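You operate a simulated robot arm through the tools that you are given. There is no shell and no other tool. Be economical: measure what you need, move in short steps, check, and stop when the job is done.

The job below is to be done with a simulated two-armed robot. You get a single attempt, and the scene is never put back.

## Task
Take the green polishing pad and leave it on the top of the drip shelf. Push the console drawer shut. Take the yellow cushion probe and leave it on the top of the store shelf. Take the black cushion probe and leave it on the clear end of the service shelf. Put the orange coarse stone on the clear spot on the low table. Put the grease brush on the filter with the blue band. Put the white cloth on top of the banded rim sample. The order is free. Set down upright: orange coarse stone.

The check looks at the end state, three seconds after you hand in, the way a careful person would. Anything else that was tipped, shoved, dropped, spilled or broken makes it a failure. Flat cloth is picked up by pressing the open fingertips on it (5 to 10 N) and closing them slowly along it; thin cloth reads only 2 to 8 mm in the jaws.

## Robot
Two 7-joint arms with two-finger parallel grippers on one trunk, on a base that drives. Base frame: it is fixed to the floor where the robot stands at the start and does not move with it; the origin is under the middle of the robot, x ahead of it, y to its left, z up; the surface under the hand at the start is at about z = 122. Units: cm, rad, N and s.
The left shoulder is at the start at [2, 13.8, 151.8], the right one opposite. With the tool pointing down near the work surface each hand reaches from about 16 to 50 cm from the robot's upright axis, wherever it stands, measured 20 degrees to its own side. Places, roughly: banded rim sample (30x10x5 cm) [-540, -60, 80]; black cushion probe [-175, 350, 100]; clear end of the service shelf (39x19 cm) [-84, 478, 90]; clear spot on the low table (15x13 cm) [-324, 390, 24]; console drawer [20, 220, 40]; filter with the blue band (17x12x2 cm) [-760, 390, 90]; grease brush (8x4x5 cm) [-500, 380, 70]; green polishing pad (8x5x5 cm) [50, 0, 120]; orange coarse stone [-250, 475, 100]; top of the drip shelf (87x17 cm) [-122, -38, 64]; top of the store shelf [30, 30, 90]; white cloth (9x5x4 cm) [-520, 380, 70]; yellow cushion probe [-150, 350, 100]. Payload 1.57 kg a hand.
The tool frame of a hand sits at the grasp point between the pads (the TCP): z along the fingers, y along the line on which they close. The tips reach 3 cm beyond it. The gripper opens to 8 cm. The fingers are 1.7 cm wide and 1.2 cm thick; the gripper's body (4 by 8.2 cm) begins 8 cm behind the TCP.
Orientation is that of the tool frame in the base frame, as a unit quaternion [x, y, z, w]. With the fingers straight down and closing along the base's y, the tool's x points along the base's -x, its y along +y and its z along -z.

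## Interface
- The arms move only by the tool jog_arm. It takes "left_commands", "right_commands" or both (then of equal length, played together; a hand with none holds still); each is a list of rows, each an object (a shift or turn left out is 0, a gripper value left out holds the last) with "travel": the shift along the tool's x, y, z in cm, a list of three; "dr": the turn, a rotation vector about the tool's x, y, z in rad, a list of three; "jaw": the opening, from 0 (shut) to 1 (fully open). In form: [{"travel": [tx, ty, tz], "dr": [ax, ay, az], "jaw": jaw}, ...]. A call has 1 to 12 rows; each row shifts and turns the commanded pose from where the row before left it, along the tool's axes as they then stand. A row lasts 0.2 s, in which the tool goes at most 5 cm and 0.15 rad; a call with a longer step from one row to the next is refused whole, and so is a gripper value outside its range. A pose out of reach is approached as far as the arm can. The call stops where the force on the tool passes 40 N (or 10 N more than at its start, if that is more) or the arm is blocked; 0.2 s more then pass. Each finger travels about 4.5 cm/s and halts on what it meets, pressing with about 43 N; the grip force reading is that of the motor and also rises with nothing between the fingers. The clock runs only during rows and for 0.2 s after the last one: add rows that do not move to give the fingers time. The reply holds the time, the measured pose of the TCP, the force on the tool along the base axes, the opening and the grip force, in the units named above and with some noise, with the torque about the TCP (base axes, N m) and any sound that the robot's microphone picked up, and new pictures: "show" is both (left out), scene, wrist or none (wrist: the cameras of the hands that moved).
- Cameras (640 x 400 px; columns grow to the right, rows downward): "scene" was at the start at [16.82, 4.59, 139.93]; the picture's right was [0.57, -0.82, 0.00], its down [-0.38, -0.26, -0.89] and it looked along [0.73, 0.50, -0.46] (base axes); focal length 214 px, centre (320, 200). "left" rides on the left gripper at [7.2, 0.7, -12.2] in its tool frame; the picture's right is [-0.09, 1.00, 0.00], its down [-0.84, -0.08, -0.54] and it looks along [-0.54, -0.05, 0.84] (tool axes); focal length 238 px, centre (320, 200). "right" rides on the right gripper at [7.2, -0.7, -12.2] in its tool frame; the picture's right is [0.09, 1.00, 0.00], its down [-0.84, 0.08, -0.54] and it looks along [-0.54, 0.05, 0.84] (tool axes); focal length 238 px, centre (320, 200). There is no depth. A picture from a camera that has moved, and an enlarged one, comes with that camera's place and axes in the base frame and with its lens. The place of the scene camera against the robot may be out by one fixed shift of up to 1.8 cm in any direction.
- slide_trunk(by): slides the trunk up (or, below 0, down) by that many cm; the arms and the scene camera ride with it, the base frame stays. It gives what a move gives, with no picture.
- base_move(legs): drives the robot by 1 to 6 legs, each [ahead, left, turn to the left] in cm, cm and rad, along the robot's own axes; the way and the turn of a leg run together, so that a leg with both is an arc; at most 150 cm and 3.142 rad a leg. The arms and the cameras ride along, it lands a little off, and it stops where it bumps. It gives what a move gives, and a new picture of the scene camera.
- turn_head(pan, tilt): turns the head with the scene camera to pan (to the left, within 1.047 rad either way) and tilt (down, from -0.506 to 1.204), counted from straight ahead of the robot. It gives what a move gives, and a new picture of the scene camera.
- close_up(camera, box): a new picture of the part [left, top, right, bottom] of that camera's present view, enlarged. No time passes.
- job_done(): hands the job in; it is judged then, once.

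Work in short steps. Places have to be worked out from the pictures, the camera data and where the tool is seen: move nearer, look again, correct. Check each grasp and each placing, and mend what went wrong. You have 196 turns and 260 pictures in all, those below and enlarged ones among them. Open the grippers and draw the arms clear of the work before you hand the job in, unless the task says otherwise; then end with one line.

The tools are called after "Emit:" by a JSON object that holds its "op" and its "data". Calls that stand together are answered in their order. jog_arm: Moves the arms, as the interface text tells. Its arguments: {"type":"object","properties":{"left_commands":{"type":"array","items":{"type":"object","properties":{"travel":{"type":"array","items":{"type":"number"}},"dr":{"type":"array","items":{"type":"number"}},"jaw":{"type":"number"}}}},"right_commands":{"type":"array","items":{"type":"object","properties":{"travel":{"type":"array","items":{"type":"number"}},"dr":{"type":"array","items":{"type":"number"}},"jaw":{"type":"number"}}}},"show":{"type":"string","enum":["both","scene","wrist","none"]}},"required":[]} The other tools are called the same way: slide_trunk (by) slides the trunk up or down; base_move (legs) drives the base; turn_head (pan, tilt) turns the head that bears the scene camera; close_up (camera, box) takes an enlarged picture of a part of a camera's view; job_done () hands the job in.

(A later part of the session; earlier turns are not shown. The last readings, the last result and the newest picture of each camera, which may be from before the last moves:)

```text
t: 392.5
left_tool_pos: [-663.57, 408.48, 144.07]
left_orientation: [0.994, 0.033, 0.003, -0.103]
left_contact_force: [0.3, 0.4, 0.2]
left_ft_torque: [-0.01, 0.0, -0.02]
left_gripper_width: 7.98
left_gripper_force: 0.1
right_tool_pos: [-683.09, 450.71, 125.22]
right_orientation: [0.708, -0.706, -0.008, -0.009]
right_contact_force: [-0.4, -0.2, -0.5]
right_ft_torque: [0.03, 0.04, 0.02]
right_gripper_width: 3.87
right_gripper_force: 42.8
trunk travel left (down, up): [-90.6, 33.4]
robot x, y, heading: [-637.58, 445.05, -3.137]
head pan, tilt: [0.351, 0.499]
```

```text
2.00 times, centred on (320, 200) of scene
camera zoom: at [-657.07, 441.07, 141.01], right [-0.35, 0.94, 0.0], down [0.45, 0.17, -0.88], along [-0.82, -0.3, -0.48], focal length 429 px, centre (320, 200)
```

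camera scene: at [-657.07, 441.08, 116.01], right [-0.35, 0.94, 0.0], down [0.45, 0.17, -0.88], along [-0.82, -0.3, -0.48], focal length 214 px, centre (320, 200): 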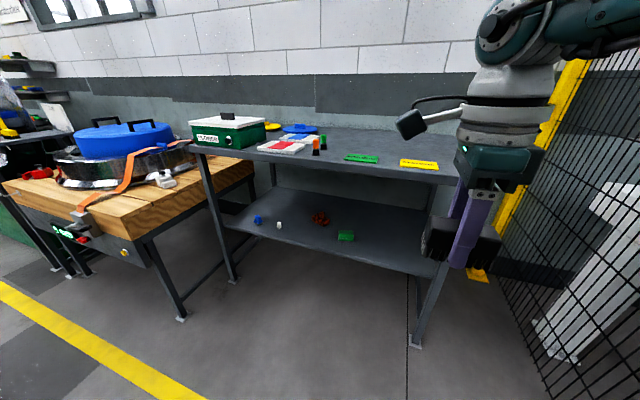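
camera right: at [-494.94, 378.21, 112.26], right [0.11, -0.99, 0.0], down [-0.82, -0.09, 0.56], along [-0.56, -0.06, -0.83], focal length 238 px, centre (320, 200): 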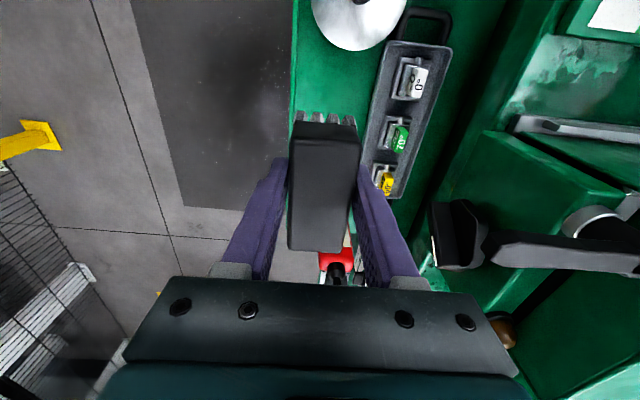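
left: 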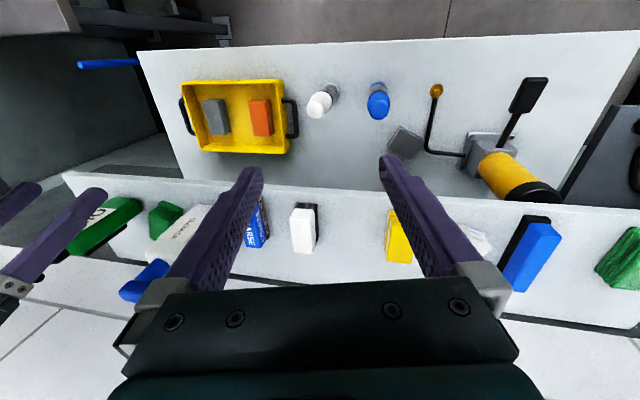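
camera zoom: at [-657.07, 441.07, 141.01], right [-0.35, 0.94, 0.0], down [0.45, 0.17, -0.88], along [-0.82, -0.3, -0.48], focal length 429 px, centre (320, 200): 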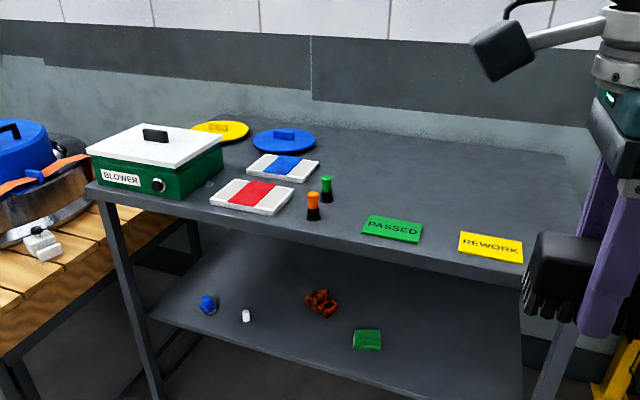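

The blue-band filter is at about [−759, 392, 90], behind the red one. I raise the left hand out of the way and strafe left so the brush lines up with it.

Emit:
{"op": "jog_arm", "data": {"left_commands": [{"travel": [0, 0, -3]}, {"travel": [0, 0, -3]}, {"travel": [0, 0, -3]}, {"travel": [0, 0, -3]}, {}], "show": "none"}}

Emit:
{"op": "base_move", "data": {"legs": [[0, 58.5, 0], [45, 0, 0]]}}

Emit:
{"op": "turn_head", "data": {"pan": 0, "tilt": 0.6}}

Emit:
{"op": "jog_arm", "data": {"right_commands": [{}], "show": "wrist"}}

```text
t: 393.2
left_tool_pos: [-663.26, 407.85, 146.09]
left_orientation: [0.978, 0.041, 0.01, -0.204]
left_contact_force: [0.1, 0.1, -0.6]
left_ft_torque: [0.01, 0.02, 0.02]
left_gripper_width: 7.97
left_gripper_force: 0.0
right_tool_pos: [-682.98, 450.65, 125.42]
right_orientation: [0.708, -0.707, -0.009, -0.008]
right_contact_force: [0.3, -0.1, -0.7]
right_ft_torque: [0.04, 0.0, 0.01]
right_gripper_width: 3.89
right_gripper_force: 43.4
trunk travel left (down, up): [-90.6, 33.4]
robot x, y, heading: [-637.98, 444.82, -3.142]
head pan, tilt: [0.351, 0.499]
stopped in row 3 (left hand): the arm was blocked; the commanded pose is now the measured one
```

```text
t: 398.8
left_tool_pos: [-708.35, 349.57, 146.18]
left_orientation: [0.978, 0.04, 0.01, -0.203]
left_contact_force: [0.0, -0.6, -0.1]
left_ft_torque: [-0.02, -0.02, -0.02]
left_gripper_width: 7.99
left_gripper_force: 0.0
right_tool_pos: [-728.02, 392.31, 125.36]
right_orientation: [0.707, -0.707, -0.008, -0.008]
right_contact_force: [1.5, -0.7, -0.7]
right_ft_torque: [0.06, 0.02, 0.01]
right_gripper_width: 3.89
right_gripper_force: 43.5
trunk travel left (down, up): [-90.6, 33.4]
robot x, y, heading: [-682.71, 386.48, -3.144]
head pan, tilt: [0.351, 0.499]
camera scene: at [-702.05, 382.72, 141.02], right [-0.34, 0.94, 0.0], down [0.45, 0.16, -0.88], along [-0.82, -0.3, -0.48], focal length 214 px, centre (320, 200)
```

scene: 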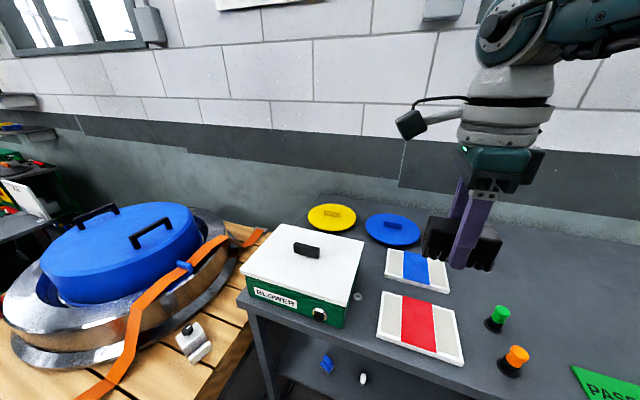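

```text
t: 399.7
left_tool_pos: [-708.31, 349.55, 146.03]
left_orientation: [0.978, 0.041, 0.01, -0.203]
left_contact_force: [0.2, 0.2, 0.2]
left_ft_torque: [-0.02, -0.04, 0.03]
left_gripper_width: 7.98
left_gripper_force: 0.1
right_tool_pos: [-727.98, 392.26, 125.35]
right_orientation: [0.707, -0.707, -0.008, -0.008]
right_contact_force: [0.2, 0.5, -1.1]
right_ft_torque: [0.03, 0.0, 0.02]
right_gripper_width: 3.89
right_gripper_force: 42.9
trunk travel left (down, up): [-90.6, 33.4]
robot x, y, heading: [-682.71, 386.2, -3.139]
head pan, tilt: [0.0, 0.6]
camera scene: at [-702.35, 385.84, 140.11], right [0.0, 1.0, 0.0], down [0.56, 0.0, -0.83], along [-0.83, 0.0, -0.56], focal length 214 px, centre (320, 200)
```

scene: 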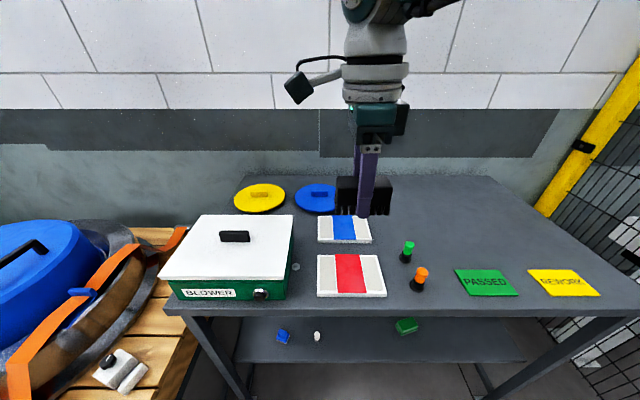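

```text
t: 400.1
left_tool_pos: [-708.28, 349.49, 146.17]
left_orientation: [0.978, 0.04, 0.011, -0.203]
left_contact_force: [0.1, 0.2, 0.9]
left_ft_torque: [-0.03, -0.02, -0.03]
left_gripper_width: 8.0
left_gripper_force: 0.2
right_tool_pos: [-728.06, 392.36, 125.29]
right_orientation: [-0.707, 0.707, 0.008, 0.008]
right_contact_force: [0.2, -1.1, 0.0]
right_ft_torque: [0.0, 0.0, 0.02]
right_gripper_width: 3.87
right_gripper_force: 42.9
trunk travel left (down, up): [-90.6, 33.4]
robot x, y, heading: [-682.76, 386.81, -3.142]
head pan, tilt: [0.0, 0.6]
camera right: at [-727.32, 384.79, 137.24], right [-1.0, -0.09, 0.0], down [-0.08, 0.82, 0.56], along [-0.05, 0.56, -0.83], focal length 238 px, centre (320, 200)
```

right: 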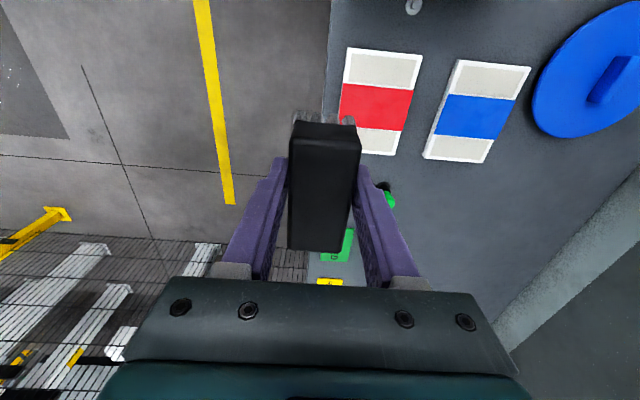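

Both cameras put the blue filter's centre at [−757, 394]. I advance 27 cm (right 1.4) so the brush is over its near half, then lower.

Emit:
{"op": "base_move", "data": {"legs": [[0, -1.4, 0], [27.3, 0, 0]]}}

Emit:
{"op": "slide_trunk", "data": {"by": -25}}

Emit:
{"op": "jog_arm", "data": {"right_commands": [{}], "show": "both"}}

```text
t: 402.4
left_tool_pos: [-735.83, 351.02, 146.14]
left_orientation: [0.978, 0.04, 0.009, -0.204]
left_contact_force: [0.0, -0.7, 0.9]
left_ft_torque: [0.03, 0.03, -0.02]
left_gripper_width: 8.0
left_gripper_force: 0.2
right_tool_pos: [-755.41, 393.81, 125.18]
right_orientation: [0.707, -0.707, -0.008, -0.009]
right_contact_force: [0.1, 0.7, -1.4]
right_ft_torque: [0.01, 0.02, 0.0]
right_gripper_width: 3.88
right_gripper_force: 43.2
trunk travel left (down, up): [-90.6, 33.4]
robot x, y, heading: [-710.25, 387.94, -3.145]
head pan, tilt: [0.0, 0.6]
camera scene: at [-729.89, 387.22, 140.11], right [0.0, 1.0, 0.0], down [0.56, 0.0, -0.83], along [-0.83, 0.0, -0.56], focal length 214 px, centre (320, 200)
```

scene: 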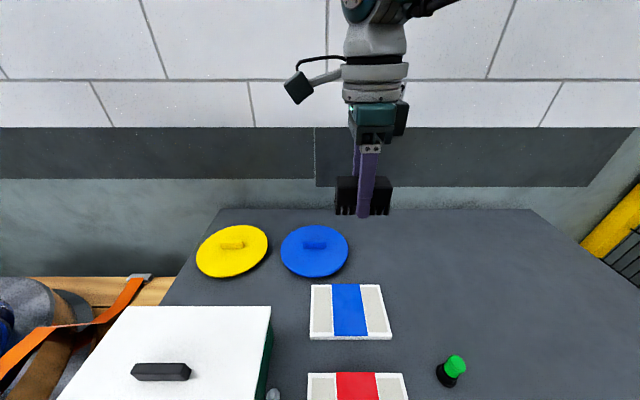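

```text
t: 404.9
left_tool_pos: [-735.9, 350.87, 121.01]
left_orientation: [0.978, 0.039, 0.01, -0.202]
left_contact_force: [0.6, 0.8, 0.4]
left_ft_torque: [-0.01, -0.05, 0.02]
left_gripper_width: 7.99
left_gripper_force: 0.0
right_tool_pos: [-755.48, 393.72, 100.26]
right_orientation: [0.707, -0.707, -0.009, -0.009]
right_contact_force: [-0.7, 0.3, -1.1]
right_ft_torque: [0.0, 0.02, 0.0]
right_gripper_width: 3.91
right_gripper_force: 42.9
trunk travel left (down, up): [-65.6, 58.4]
robot x, y, heading: [-710.15, 388.08, -3.142]
head pan, tilt: [0.0, 0.6]
```

```text
t: 405.3
left_tool_pos: [-735.78, 350.97, 121.07]
left_orientation: [0.978, 0.041, 0.01, -0.203]
left_contact_force: [0.4, 0.1, 0.2]
left_ft_torque: [0.01, 0.01, -0.02]
left_gripper_width: 8.03
left_gripper_force: 0.0
right_tool_pos: [-755.45, 393.76, 100.22]
right_orientation: [0.707, -0.707, -0.009, -0.009]
right_contact_force: [0.0, 0.3, -0.7]
right_ft_torque: [0.02, 0.01, -0.01]
right_gripper_width: 3.87
right_gripper_force: 43.2
trunk travel left (down, up): [-65.6, 58.4]
robot x, y, heading: [-710.74, 387.63, -3.143]
head pan, tilt: [0.0, 0.6]
camera scene: at [-729.89, 387.22, 115.11], right [0.0, 1.0, 0.0], down [0.56, 0.0, -0.83], along [-0.83, 0.0, -0.56], focal length 214 px, centre (320, 200)
camera right: at [-754.86, 386.17, 112.23], right [-1.0, -0.09, 0.0], down [-0.08, 0.82, 0.56], along [-0.05, 0.56, -0.83], focal length 238 px, centre (320, 200)
```

scene: 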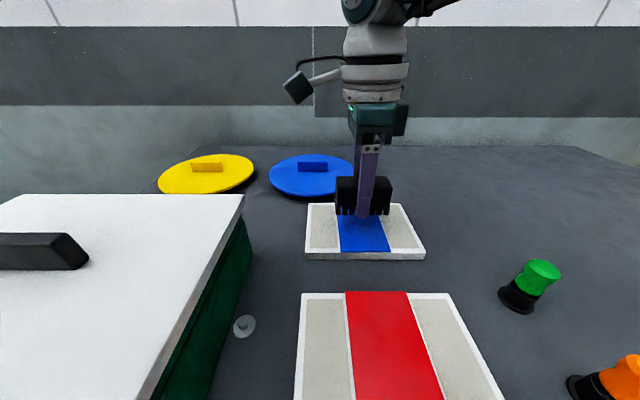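
right: 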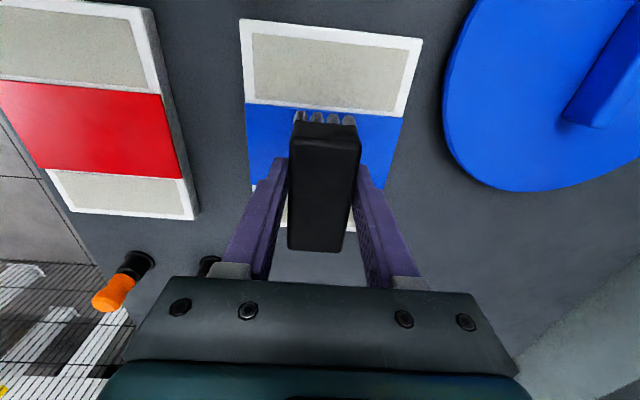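

The brush is centred over the blue band. I lower 3 cm and feel for the filter.

Emit:
{"op": "slide_trunk", "data": {"by": -3}}

Emit:
{"op": "jog_arm", "data": {"right_commands": [{"travel": [0, 0, 0.4]}, {"travel": [0, 0, 0.4]}, {"travel": [0, 0, 0.3]}, {"travel": [0, 0, 0.3]}, {"travel": [0, 0, 0.3]}, {"travel": [0, 0, 0.3]}, {"travel": [0, 0, 0.3]}, {}], "show": "none"}}

```text
t: 406.1
left_tool_pos: [-735.96, 350.9, 118.19]
left_orientation: [0.978, 0.04, 0.01, -0.203]
left_contact_force: [-1.1, -0.3, -0.5]
left_ft_torque: [0.02, -0.01, -0.04]
left_gripper_width: 8.01
left_gripper_force: 0.1
right_tool_pos: [-755.55, 393.76, 97.24]
right_orientation: [0.707, -0.707, -0.009, -0.009]
right_contact_force: [-0.4, -0.1, -1.0]
right_ft_torque: [0.01, 0.0, 0.01]
right_gripper_width: 3.89
right_gripper_force: 42.8
trunk travel left (down, up): [-62.6, 61.4]
robot x, y, heading: [-710.71, 387.68, -3.141]
head pan, tilt: [0.0, 0.6]
```

```text
t: 406.8
left_tool_pos: [-735.9, 350.88, 118.15]
left_orientation: [0.978, 0.041, 0.01, -0.204]
left_contact_force: [0.2, -0.6, -0.2]
left_ft_torque: [-0.04, 0.01, 0.01]
left_gripper_width: 7.99
left_gripper_force: 0.1
right_tool_pos: [-755.63, 393.74, 96.81]
right_orientation: [-0.706, 0.708, 0.008, 0.007]
right_contact_force: [3.3, 1.3, 15.0]
right_ft_torque: [-0.04, -0.25, 0.01]
right_gripper_width: 3.89
right_gripper_force: 42.7
trunk travel left (down, up): [-62.6, 61.4]
robot x, y, heading: [-710.17, 388.31, -3.14]
head pan, tilt: [0.0, 0.6]
stopped in row 3 (right hand): the force on the tool passed its limit at 48 N (the readings are from after the stop); the commanded pose is now the measured one
```

Contact. I open a little, and rise with small arm steps then look.

Emit:
{"op": "jog_arm", "data": {"right_commands": [{"jaw": 0.55}, {"jaw": 0.62}, {}, {"travel": [0, 0, -1.5]}, {"travel": [0, 0, -3]}, {}], "show": "none"}}

Emit:
{"op": "slide_trunk", "data": {"by": 12}}

Emit:
{"op": "jog_arm", "data": {"right_commands": [{}], "show": "both"}}

```text
t: 408.2
left_tool_pos: [-735.87, 350.93, 118.2]
left_orientation: [0.978, 0.041, 0.01, -0.204]
left_contact_force: [-0.3, -0.1, -0.4]
left_ft_torque: [-0.02, -0.02, 0.0]
left_gripper_width: 7.98
left_gripper_force: 0.0
right_tool_pos: [-755.6, 393.53, 101.24]
right_orientation: [-0.707, 0.707, 0.008, 0.007]
right_contact_force: [0.8, -0.7, -0.3]
right_ft_torque: [0.01, -0.01, -0.05]
right_gripper_width: 4.99
right_gripper_force: 0.0
trunk travel left (down, up): [-62.6, 61.4]
robot x, y, heading: [-710.45, 387.9, -3.146]
head pan, tilt: [0.0, 0.6]
```

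```text
t: 409.7
left_tool_pos: [-735.84, 350.93, 130.13]
left_orientation: [0.978, 0.041, 0.009, -0.203]
left_contact_force: [-0.3, 0.4, -0.2]
left_ft_torque: [0.03, -0.01, -0.01]
left_gripper_width: 8.0
left_gripper_force: 0.0
right_tool_pos: [-755.69, 393.64, 113.16]
right_orientation: [0.707, -0.707, -0.008, -0.008]
right_contact_force: [-0.1, 0.4, -0.2]
right_ft_torque: [0.0, -0.03, -0.02]
right_gripper_width: 4.96
right_gripper_force: 0.1
trunk travel left (down, up): [-74.6, 49.4]
robot x, y, heading: [-710.37, 387.68, -3.139]
head pan, tilt: [0.0, 0.6]
```

```text
t: 410.1
left_tool_pos: [-735.88, 350.99, 130.12]
left_orientation: [0.978, 0.041, 0.009, -0.204]
left_contact_force: [1.4, 0.3, 0.3]
left_ft_torque: [0.01, 0.01, -0.01]
left_gripper_width: 8.01
left_gripper_force: 0.1
right_tool_pos: [-755.54, 393.51, 113.35]
right_orientation: [0.707, -0.707, -0.008, -0.008]
right_contact_force: [0.6, 0.5, -0.2]
right_ft_torque: [0.05, 0.03, 0.01]
right_gripper_width: 4.96
right_gripper_force: 0.2
trunk travel left (down, up): [-74.6, 49.4]
robot x, y, heading: [-710.3, 387.63, -3.144]
head pan, tilt: [0.0, 0.6]
camera scene: at [-729.87, 387.22, 124.11], right [0.0, 1.0, 0.0], down [0.56, 0.0, -0.83], along [-0.83, 0.0, -0.56], focal length 214 px, centre (320, 200)
camera right: at [-754.94, 386.04, 125.2], right [-1.0, -0.09, 0.0], down [-0.08, 0.82, 0.56], along [-0.05, 0.56, -0.83], focal length 238 px, centre (320, 200)
```

scene: 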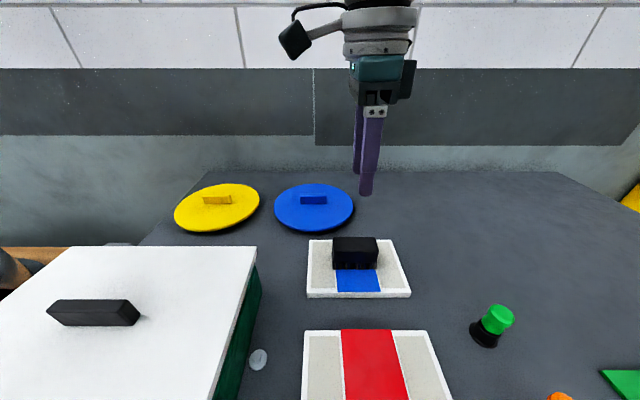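
right: 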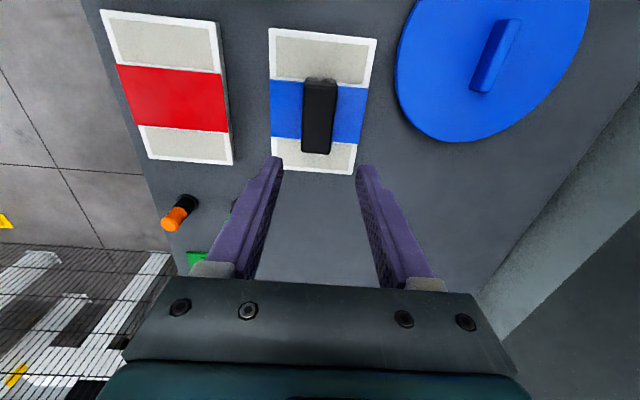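

Brush rests on the blue-banded filter. Back to the ledge for the cloth.

Emit:
{"op": "base_move", "data": {"legs": [[-75, 0, 0], [0, -58, 0], [-125, 0, 0], [0, 0, 1.571], [23.5, 0, 0]]}}

Emit:
{"op": "slide_trunk", "data": {"by": -25}}

Emit:
{"op": "jog_arm", "data": {"right_commands": [{"jaw": 0.9}, {}], "show": "both"}}

```text
t: 428.1
left_tool_pos: [-473.35, 399.25, 130.15]
left_orientation: [0.657, 0.726, -0.139, -0.149]
left_contact_force: [-0.5, 1.0, -0.1]
left_ft_torque: [0.03, 0.01, 0.01]
left_gripper_width: 8.0
left_gripper_force: 0.1
right_tool_pos: [-515.76, 379.02, 113.27]
right_orientation: [1.0, 0.007, -0.012, 0.0]
right_contact_force: [-0.9, -0.4, 0.0]
right_ft_torque: [-0.01, 0.02, -0.01]
right_gripper_width: 4.98
right_gripper_force: 0.1
trunk travel left (down, up): [-74.6, 49.4]
robot x, y, heading: [-510.82, 423.78, -1.553]
head pan, tilt: [0.0, 0.6]
camera scene: at [-511.1, 404.78, 124.11], right [-1.0, -0.02, 0.0], down [-0.01, 0.56, -0.83], along [0.01, -0.82, -0.56], focal length 214 px, centre (320, 200)
```

scene: 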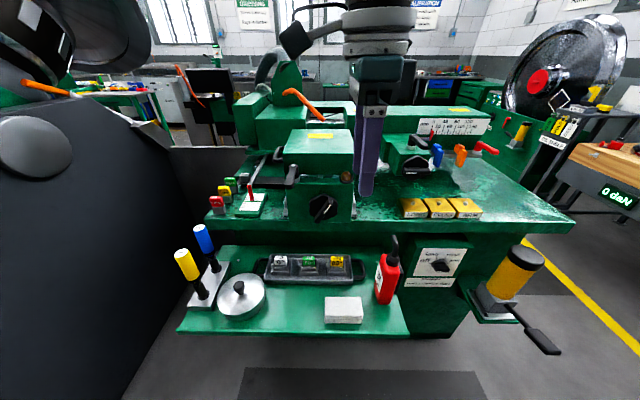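

```text
t: 430.7
left_tool_pos: [-473.36, 399.3, 105.09]
left_orientation: [0.658, 0.725, -0.139, -0.149]
left_contact_force: [0.4, 0.3, -0.6]
left_ft_torque: [-0.01, -0.03, 0.02]
left_gripper_width: 8.01
left_gripper_force: 0.0
right_tool_pos: [-515.83, 378.88, 88.26]
right_orientation: [1.0, 0.007, -0.012, 0.001]
right_contact_force: [-0.2, -0.3, 0.0]
right_ft_torque: [-0.03, 0.0, -0.02]
right_gripper_width: 4.97
right_gripper_force: 0.1
trunk travel left (down, up): [-49.6, 74.4]
robot x, y, heading: [-510.76, 424.15, -1.552]
head pan, tilt: [0.0, 0.6]
```

```text
t: 431.3
left_tool_pos: [-473.47, 399.24, 105.02]
left_orientation: [0.658, 0.725, -0.138, -0.149]
left_contact_force: [0.1, 0.2, -1.0]
left_ft_torque: [0.01, 0.02, 0.02]
left_gripper_width: 8.01
left_gripper_force: 0.1
right_tool_pos: [-515.85, 379.01, 88.21]
right_orientation: [1.0, 0.007, -0.012, 0.0]
right_contact_force: [0.5, -0.4, -0.2]
right_ft_torque: [0.0, 0.01, -0.04]
right_gripper_width: 7.2
right_gripper_force: 0.0
trunk travel left (down, up): [-49.6, 74.4]
robot x, y, heading: [-510.78, 424.25, -1.553]
head pan, tilt: [0.0, 0.6]
camera scene: at [-511.1, 404.78, 99.11], right [-1.0, -0.02, 0.0], down [-0.01, 0.56, -0.83], along [0.01, -0.82, -0.56], focal length 214 px, centre (320, 200)
camera right: at [-508.31, 379.59, 100.2], right [0.11, -0.99, 0.0], down [-0.82, -0.09, 0.56], along [-0.56, -0.06, -0.83], focal length 238 px, centre (320, 200)
```

scene: 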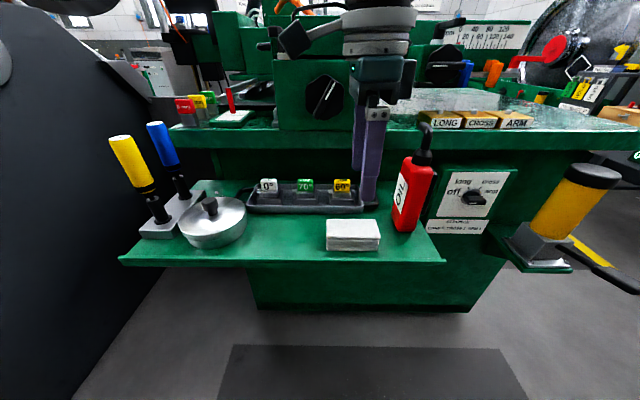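
right: 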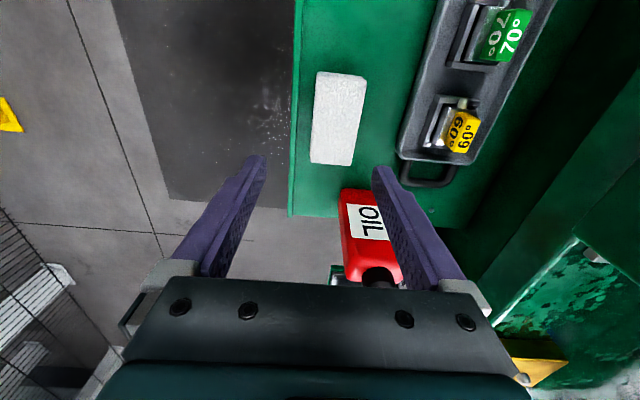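

The cloth's centre is at [−515.5, 377], long side along x. I advance 2 cm, set the opening to 6.6 and lower 9 cm, then feel for the ledge.

Emit:
{"op": "base_move", "data": {"legs": [[2, 0, 0]]}}

Emit:
{"op": "jog_arm", "data": {"right_commands": [{"travel": [0.2, 0, 0], "jaw": 0.84}, {}], "show": "none"}}

Emit:
{"op": "slide_trunk", "data": {"by": -11}}

Emit:
{"op": "jog_arm", "data": {"right_commands": [{"travel": [0, 0, 0.4]}, {"travel": [0, 0, 0.4]}, {"travel": [0, 0, 0.4]}, {"travel": [0, 0, 0.4]}, {"travel": [0, 0, 0.4]}, {"travel": [0, 0, 0.4]}, {}], "show": "wrist"}}

```text
t: 432.1
left_tool_pos: [-473.4, 397.1, 105.07]
left_orientation: [0.658, 0.725, -0.139, -0.15]
left_contact_force: [0.0, -0.6, -0.1]
left_ft_torque: [0.0, 0.03, -0.01]
left_gripper_width: 8.02
left_gripper_force: 0.0
right_tool_pos: [-515.79, 376.85, 88.35]
right_orientation: [1.0, 0.007, -0.011, 0.0]
right_contact_force: [0.6, -1.1, 0.6]
right_ft_torque: [0.03, -0.02, -0.01]
right_gripper_width: 7.2
right_gripper_force: 0.0
trunk travel left (down, up): [-49.6, 74.4]
robot x, y, heading: [-510.84, 422.17, -1.552]
head pan, tilt: [0.0, 0.6]
camera scene: at [-511.07, 402.75, 99.12], right [-1.0, -0.02, 0.0], down [-0.01, 0.56, -0.83], along [0.01, -0.83, -0.56], focal length 214 px, centre (320, 200)
```

scene: 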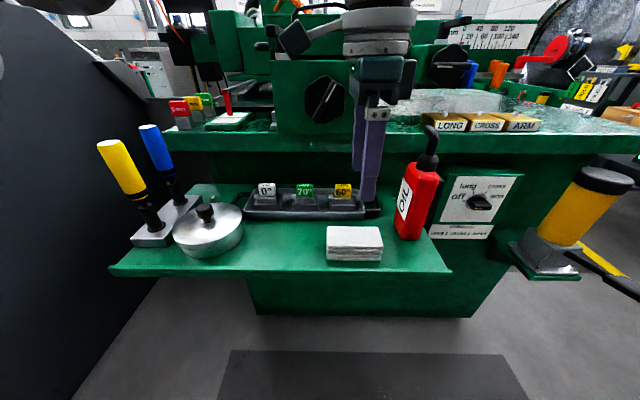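

```text
t: 432.7
left_tool_pos: [-473.39, 397.22, 105.03]
left_orientation: [0.658, 0.725, -0.138, -0.15]
left_contact_force: [-0.2, -1.0, 1.0]
left_ft_torque: [0.01, 0.01, 0.0]
left_gripper_width: 8.03
left_gripper_force: 0.0
right_tool_pos: [-515.52, 376.84, 88.21]
right_orientation: [1.0, 0.006, -0.011, 0.0]
right_contact_force: [0.3, 0.4, 0.4]
right_ft_torque: [-0.01, -0.03, 0.0]
right_gripper_width: 6.72
right_gripper_force: 0.0
trunk travel left (down, up): [-49.6, 74.4]
robot x, y, heading: [-510.86, 422.05, -1.552]
head pan, tilt: [0.0, 0.6]
```

```text
t: 434.1
left_tool_pos: [-473.34, 397.19, 94.04]
left_orientation: [0.658, 0.725, -0.139, -0.15]
left_contact_force: [0.1, 0.3, 0.5]
left_ft_torque: [0.01, 0.02, 0.01]
left_gripper_width: 8.02
left_gripper_force: 0.1
right_tool_pos: [-515.57, 376.9, 77.24]
right_orientation: [1.0, 0.007, -0.012, 0.0]
right_contact_force: [0.6, -0.5, -1.5]
right_ft_torque: [-0.01, 0.04, 0.03]
right_gripper_width: 6.72
right_gripper_force: 0.0
trunk travel left (down, up): [-38.6, 85.4]
robot x, y, heading: [-510.55, 421.82, -1.559]
head pan, tilt: [0.0, 0.6]
```

```text
t: 435.7
left_tool_pos: [-473.47, 397.35, 94.09]
left_orientation: [0.657, 0.726, -0.138, -0.149]
left_contact_force: [-0.7, 0.5, 0.6]
left_ft_torque: [-0.01, 0.03, 0.02]
left_gripper_width: 8.02
left_gripper_force: 0.1
right_tool_pos: [-515.57, 376.86, 74.96]
right_orientation: [1.0, 0.008, -0.011, 0.0]
right_contact_force: [-1.4, 10.6, 29.1]
right_ft_torque: [0.5, -0.22, -0.33]
right_gripper_width: 6.73
right_gripper_force: 0.0
trunk travel left (down, up): [-38.6, 85.4]
robot x, y, heading: [-510.66, 421.99, -1.555]
head pan, tilt: [0.0, 0.6]
camera right: at [-508.12, 377.62, 86.99], right [0.11, -0.99, 0.0], down [-0.82, -0.09, 0.56], along [-0.56, -0.06, -0.83], focal length 238 px, centre (320, 200)
```

right: 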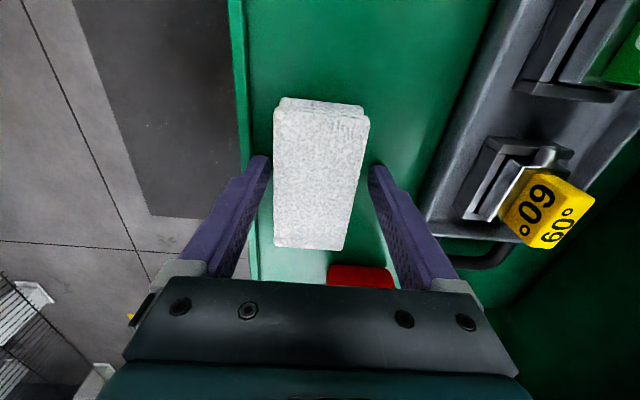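

Tips are on the ledge with the cloth between them. I rise slightly and close slowly.

Emit:
{"op": "jog_arm", "data": {"right_commands": [{"travel": [0, 0, -0.4]}, {"jaw": 0.75}, {"jaw": 0.65}, {"jaw": 0.55}, {"jaw": 0.45}, {"jaw": 0.4}, {"jaw": 0.4}, {}, {}], "show": "wrist"}}

```text
t: 437.7
left_tool_pos: [-473.38, 397.21, 94.09]
left_orientation: [0.657, 0.726, -0.139, -0.149]
left_contact_force: [-0.1, -0.3, 0.0]
left_ft_torque: [0.0, 0.01, -0.02]
left_gripper_width: 8.04
left_gripper_force: 0.0
right_tool_pos: [-515.54, 376.87, 75.11]
right_orientation: [1.0, 0.007, -0.012, 0.0]
right_contact_force: [-0.6, -0.5, 0.5]
right_ft_torque: [0.01, 0.02, -0.02]
right_gripper_width: 4.87
right_gripper_force: 43.1
trunk travel left (down, up): [-38.6, 85.4]
robot x, y, heading: [-510.73, 422.14, -1.555]
head pan, tilt: [0.0, 0.6]
camera right: at [-508.11, 377.63, 87.19], right [0.11, -0.99, 0.0], down [-0.82, -0.09, 0.56], along [-0.56, -0.06, -0.83], focal length 238 px, centre (320, 200)
```

right: 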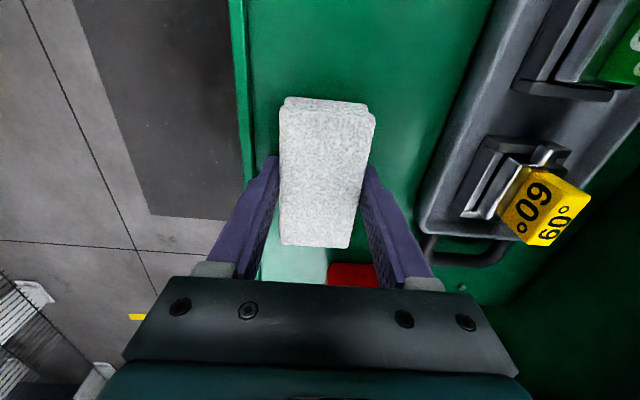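

Cloth held (4.9 cm). I lift, back off and move west to look down the passage toward the rim sample at y ≈ −60.

Emit:
{"op": "slide_trunk", "data": {"by": 38}}

Emit:
{"op": "base_move", "data": {"legs": [[-22, 0, 0], [0, -108, 0]]}}

Emit:
{"op": "turn_head", "data": {"pan": 0.1, "tilt": 0.3}}

```text
t: 441.4
left_tool_pos: [-473.47, 397.25, 132.07]
left_orientation: [0.658, 0.725, -0.138, -0.149]
left_contact_force: [0.9, 0.3, 0.8]
left_ft_torque: [-0.01, 0.02, -0.03]
left_gripper_width: 7.98
left_gripper_force: 0.0
right_tool_pos: [-515.65, 376.81, 113.22]
right_orientation: [1.0, 0.007, -0.012, 0.001]
right_contact_force: [0.1, 0.4, -0.2]
right_ft_torque: [-0.01, 0.0, 0.02]
right_gripper_width: 4.86
right_gripper_force: 43.4
trunk travel left (down, up): [-76.6, 47.4]
robot x, y, heading: [-510.72, 422.26, -1.555]
head pan, tilt: [0.0, 0.6]
```

```text
t: 448.2
left_tool_pos: [-581.81, 417.55, 132.05]
left_orientation: [0.657, 0.726, -0.139, -0.149]
left_contact_force: [1.2, 0.0, -0.3]
left_ft_torque: [0.01, -0.02, -0.03]
left_gripper_width: 7.99
left_gripper_force: 0.2
right_tool_pos: [-624.01, 397.08, 113.29]
right_orientation: [1.0, 0.009, -0.012, 0.0]
right_contact_force: [0.1, -1.0, 0.1]
right_ft_torque: [-0.02, -0.01, 0.02]
right_gripper_width: 4.88
right_gripper_force: 43.2
trunk travel left (down, up): [-76.6, 47.4]
robot x, y, heading: [-619.1, 442.31, -1.553]
head pan, tilt: [0.0, 0.6]
camera scene: at [-619.47, 422.92, 126.11], right [-1.0, -0.02, 0.0], down [-0.01, 0.56, -0.83], along [0.01, -0.82, -0.56], focal length 214 px, centre (320, 200)
```

scene: 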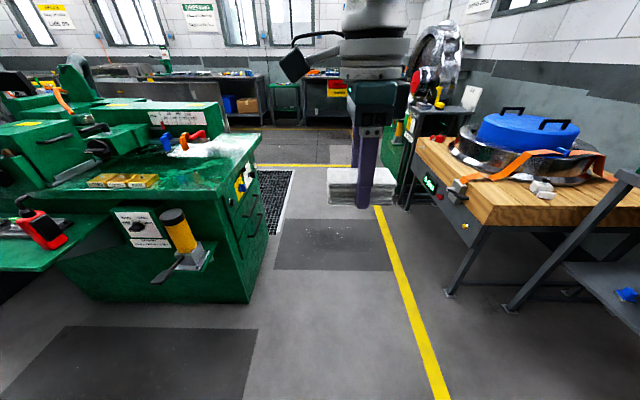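

```text
t: 449.0
left_tool_pos: [-581.81, 417.55, 132.0]
left_orientation: [0.657, 0.726, -0.138, -0.149]
left_contact_force: [0.3, -0.3, -0.8]
left_ft_torque: [-0.02, 0.01, -0.01]
left_gripper_width: 8.0
left_gripper_force: 0.1
right_tool_pos: [-623.87, 397.09, 113.13]
right_orientation: [1.0, 0.008, -0.011, 0.0]
right_contact_force: [-0.3, 1.1, -0.4]
right_ft_torque: [0.01, -0.04, -0.03]
right_gripper_width: 4.87
right_gripper_force: 42.7
trunk travel left (down, up): [-76.6, 47.4]
robot x, y, heading: [-619.47, 442.61, -1.551]
head pan, tilt: [0.099, 0.3]
camera scene: at [-618.53, 422.48, 128.85], right [-0.99, -0.12, 0.0], down [-0.03, 0.29, -0.95], along [0.11, -0.95, -0.3], focal length 214 px, centre (320, 200)
```

scene: 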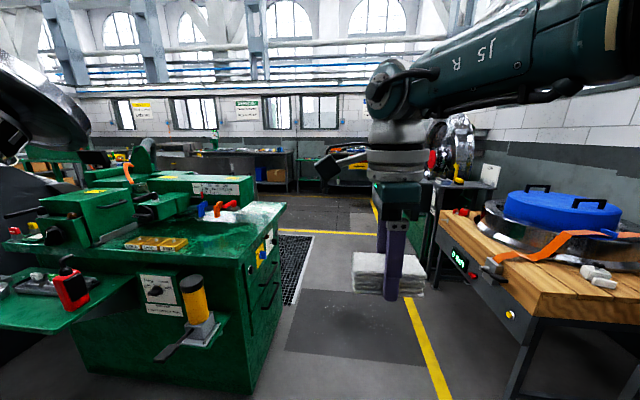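

The passage ahead is open. I straighten heading and drive 250 cm down it, then look.

Emit:
{"op": "base_move", "data": {"legs": [[0, -3, -0.019], [150, 0, 0], [100, 0, 0]]}}

Emit:
{"op": "turn_head", "data": {"pan": 0.3, "tilt": 0.3}}

```text
t: 461.6
left_tool_pos: [-589.56, 166.53, 132.04]
left_orientation: [0.672, 0.712, -0.135, -0.152]
left_contact_force: [-0.3, 0.0, 0.1]
left_ft_torque: [-0.02, 0.01, -0.01]
left_gripper_width: 8.01
left_gripper_force: 0.1
right_tool_pos: [-632.49, 147.81, 113.26]
right_orientation: [1.0, -0.013, -0.011, 0.0]
right_contact_force: [0.4, -0.5, -0.7]
right_ft_torque: [0.04, 0.01, 0.02]
right_gripper_width: 4.89
right_gripper_force: 43.2
trunk travel left (down, up): [-76.6, 47.4]
robot x, y, heading: [-625.79, 192.87, -1.595]
head pan, tilt: [0.099, 0.3]
camera scene: at [-626.03, 173.04, 128.86], right [-1.0, -0.08, 0.0], down [-0.02, 0.29, -0.96], along [0.07, -0.95, -0.3], focal length 214 px, centre (320, 200)
```

scene: 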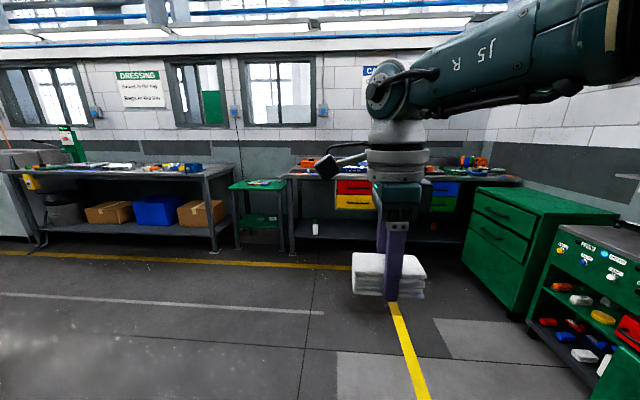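

```text
t: 462.4
left_tool_pos: [-589.51, 166.52, 132.1]
left_orientation: [0.672, 0.712, -0.135, -0.152]
left_contact_force: [0.1, 0.1, -0.3]
left_ft_torque: [0.01, -0.03, 0.01]
left_gripper_width: 8.0
left_gripper_force: 0.0
right_tool_pos: [-632.49, 147.89, 113.12]
right_orientation: [1.0, -0.012, -0.011, 0.0]
right_contact_force: [-0.4, 0.3, -0.7]
right_ft_torque: [0.04, -0.02, -0.01]
right_gripper_width: 4.9
right_gripper_force: 43.2
trunk travel left (down, up): [-76.6, 47.4]
robot x, y, heading: [-625.87, 192.99, -1.593]
head pan, tilt: [0.3, 0.3]
camera scene: at [-624.2, 173.37, 128.86], right [-0.96, -0.27, 0.0], down [-0.08, 0.28, -0.96], along [0.26, -0.92, -0.3], focal length 214 px, centre (320, 200)
```

scene: 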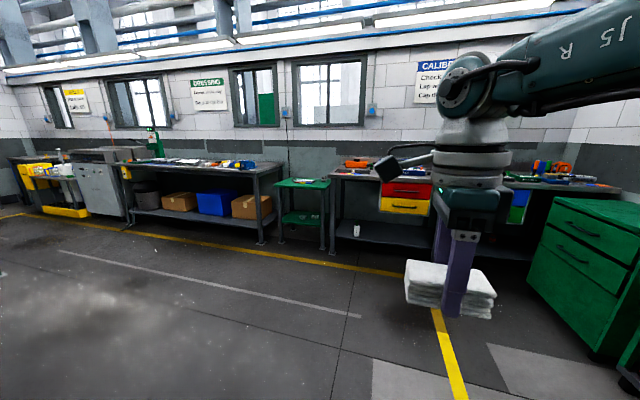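

The rim sample should be near the small green stand or the table ends at about pixel (305, 180). I zoom.

Emit:
{"op": "close_up", "data": {"camera": "scene", "box": [150, 140, 410, 260]}}

```text
2.46 times, centred on (280, 200) of scene
camera zoom: at [-624.2, 173.37, 128.86], right [-0.96, -0.27, 0.0], down [-0.08, 0.28, -0.96], along [0.26, -0.92, -0.3], focal length 528 px, centre (418, 200)
```

zoom: 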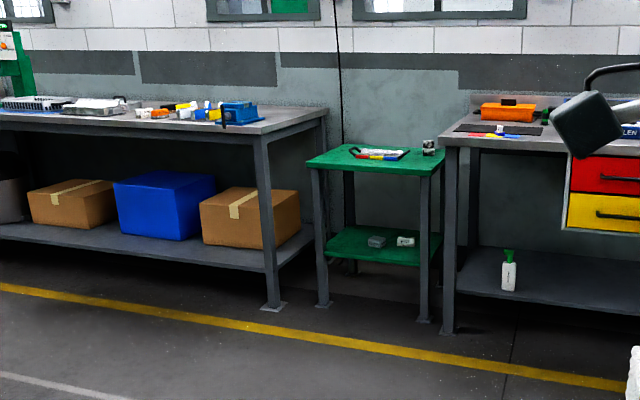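

Something with coloured bands lies on the green stand. I drive closer, stopping about 40 cm short.

Emit:
{"op": "base_move", "data": {"legs": [[0, 0, 0.023], [0, 90, 0], [150, 0, 0]]}}

Emit:
{"op": "turn_head", "data": {"pan": 0, "tilt": 0.65}}

```text
t: 474.4
left_tool_pos: [-496.98, 19.1, 132.05]
left_orientation: [0.659, 0.724, -0.137, -0.15]
left_contact_force: [0.0, 0.2, 0.6]
left_ft_torque: [-0.02, -0.02, 0.0]
left_gripper_width: 8.02
left_gripper_force: 0.1
right_tool_pos: [-539.2, -1.04, 113.17]
right_orientation: [1.0, 0.005, -0.012, 0.0]
right_contact_force: [0.2, -0.7, -1.7]
right_ft_torque: [-0.01, 0.02, -0.04]
right_gripper_width: 4.9
right_gripper_force: 42.9
trunk travel left (down, up): [-76.6, 47.4]
robot x, y, heading: [-533.73, 44.71, -1.561]
head pan, tilt: [0.3, 0.3]
camera scene: at [-531.86, 24.71, 128.86], right [-0.95, -0.31, 0.0], down [-0.09, 0.28, -0.96], along [0.29, -0.91, -0.3], focal length 214 px, centre (320, 200)
```

scene: 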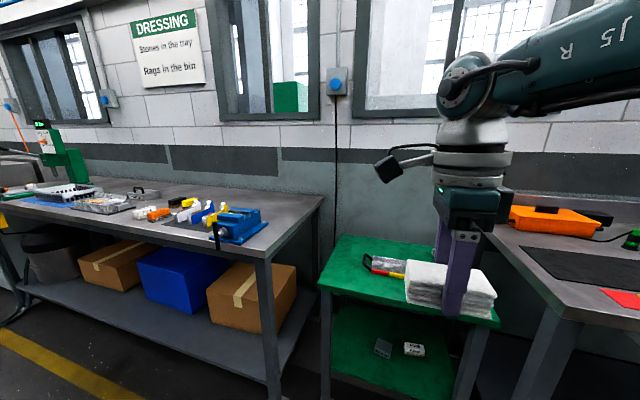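

```text
t: 475.3
left_tool_pos: [-497.02, 19.07, 132.14]
left_orientation: [0.66, 0.724, -0.137, -0.15]
left_contact_force: [0.7, 0.1, 0.2]
left_ft_torque: [0.0, 0.01, 0.0]
left_gripper_width: 8.0
left_gripper_force: 0.1
right_tool_pos: [-539.14, -1.14, 113.15]
right_orientation: [1.0, 0.004, -0.012, 0.0]
right_contact_force: [0.3, -0.8, 0.0]
right_ft_torque: [0.02, -0.03, 0.03]
right_gripper_width: 4.9
right_gripper_force: 43.1
trunk travel left (down, up): [-76.6, 47.4]
robot x, y, heading: [-534.07, 43.7, -1.56]
head pan, tilt: [0.0, 0.649]
camera scene: at [-534.62, 24.92, 125.69], right [-1.0, -0.01, 0.0], down [-0.01, 0.6, -0.8], along [0.01, -0.8, -0.6], focal length 214 px, centre (320, 200)
```

scene: 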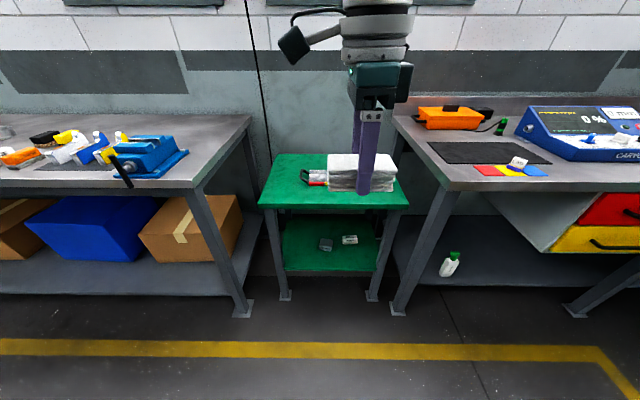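

The stand's item is hidden by the held cloth; I check the wrist camera and step the base left to see it.

Emit:
{"op": "base_move", "data": {"legs": [[18, 28, 0]]}}

Emit:
{"op": "turn_head", "data": {"pan": -0.6, "tilt": 0.7}}

Emit:
{"op": "jog_arm", "data": {"right_commands": [{}], "show": "wrist"}}

```text
t: 477.5
left_tool_pos: [-468.66, 1.57, 131.97]
left_orientation: [0.659, 0.724, -0.137, -0.15]
left_contact_force: [-0.6, 0.7, 0.6]
left_ft_torque: [-0.01, -0.02, 0.01]
left_gripper_width: 7.99
left_gripper_force: 0.0
right_tool_pos: [-510.69, -18.67, 113.14]
right_orientation: [1.0, 0.006, -0.012, 0.0]
right_contact_force: [0.4, -0.4, -0.7]
right_ft_torque: [-0.03, 0.03, -0.01]
right_gripper_width: 4.87
right_gripper_force: 42.9
trunk travel left (down, up): [-76.6, 47.4]
robot x, y, heading: [-506.07, 26.41, -1.558]
head pan, tilt: [0.0, 0.649]
camera scene: at [-506.24, 7.34, 125.68], right [-1.0, -0.01, 0.0], down [-0.01, 0.6, -0.8], along [0.01, -0.8, -0.6], focal length 214 px, centre (320, 200)
```

scene: 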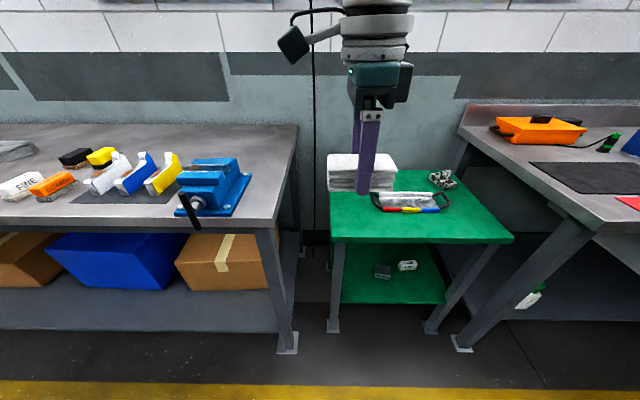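

```text
t: 478.5
left_tool_pos: [-468.6, 1.63, 131.99]
left_orientation: [0.659, 0.725, -0.138, -0.149]
left_contact_force: [-0.5, 0.3, -0.5]
left_ft_torque: [0.02, -0.01, 0.0]
left_gripper_width: 7.98
left_gripper_force: 0.0
right_tool_pos: [-510.81, -18.71, 113.17]
right_orientation: [1.0, 0.006, -0.012, 0.0]
right_contact_force: [0.3, 0.8, -0.2]
right_ft_torque: [0.0, 0.04, 0.02]
right_gripper_width: 4.89
right_gripper_force: 42.9
trunk travel left (down, up): [-76.6, 47.4]
robot x, y, heading: [-505.81, 26.6, -1.563]
head pan, tilt: [-0.6, 0.7]
camera scene: at [-511.05, 8.94, 125.25], right [-0.83, 0.55, 0.0], down [0.36, 0.54, -0.76], along [-0.42, -0.64, -0.64], focal length 214 px, centre (320, 200)
```

scene: 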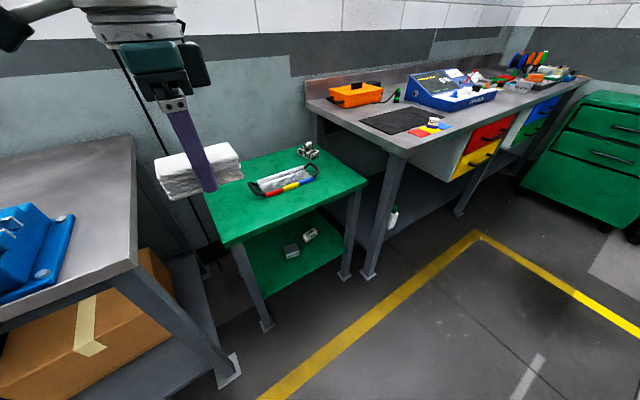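

```text
t: 478.9
left_tool_pos: [-468.63, 1.63, 131.96]
left_orientation: [0.659, 0.724, -0.137, -0.151]
left_contact_force: [0.7, 0.8, -0.2]
left_ft_torque: [0.01, 0.01, 0.0]
left_gripper_width: 8.02
left_gripper_force: 0.1
right_tool_pos: [-510.79, -18.67, 113.01]
right_orientation: [1.0, 0.006, -0.011, 0.0]
right_contact_force: [-0.4, 0.7, -0.6]
right_ft_torque: [0.02, -0.04, 0.0]
right_gripper_width: 4.88
right_gripper_force: 43.1
trunk travel left (down, up): [-76.6, 47.4]
robot x, y, heading: [-505.85, 26.33, -1.554]
head pan, tilt: [-0.6, 0.7]
camera right: at [-503.33, -17.97, 125.16], right [0.1, -0.99, 0.0], down [-0.82, -0.09, 0.56], along [-0.56, -0.06, -0.83], focal length 238 px, centre (320, 200)
```

right: 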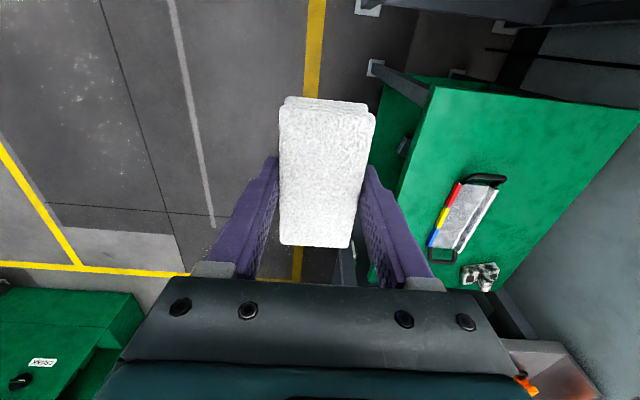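

The banded rim sample is a tray-like bar with handles at its ends. I zoom with both cameras.

Emit:
{"op": "close_up", "data": {"camera": "scene", "box": [190, 125, 390, 250]}}

Emit:
{"op": "close_up", "data": {"camera": "right", "box": [360, 130, 560, 310]}}

```text
3.20 times, centred on (290, 188) of scene
camera zoom: at [-511.06, 8.95, 125.24], right [-0.83, 0.55, 0.0], down [0.36, 0.54, -0.76], along [-0.42, -0.64, -0.64], focal length 686 px, centre (416, 240)
```

zoom: 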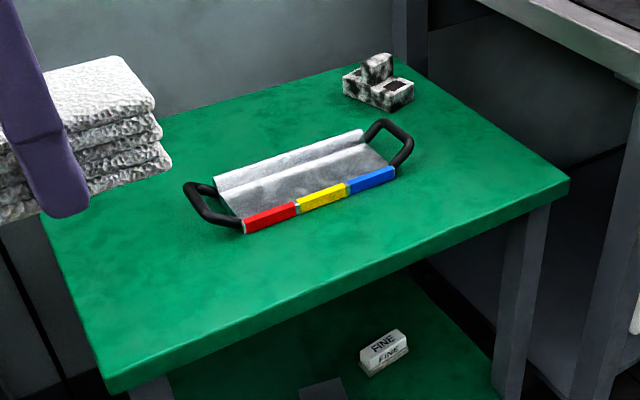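

```text
2.22 times, centred on (460, 220) of right
camera zoom: at [-503.33, -17.97, 125.16], right [0.1, -0.99, 0.0], down [-0.82, -0.09, 0.56], along [-0.56, -0.06, -0.83], focal length 530 px, centre (9, 156)
```

zoom: 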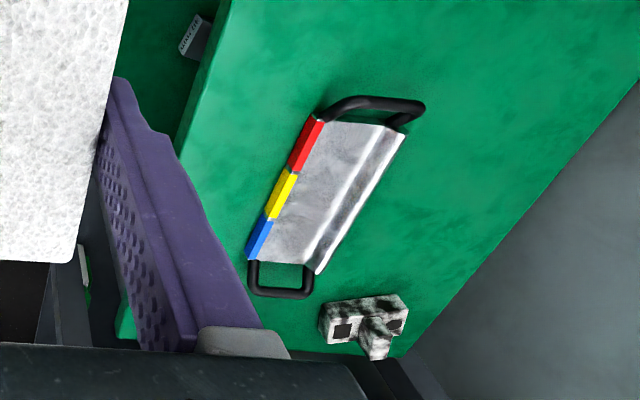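

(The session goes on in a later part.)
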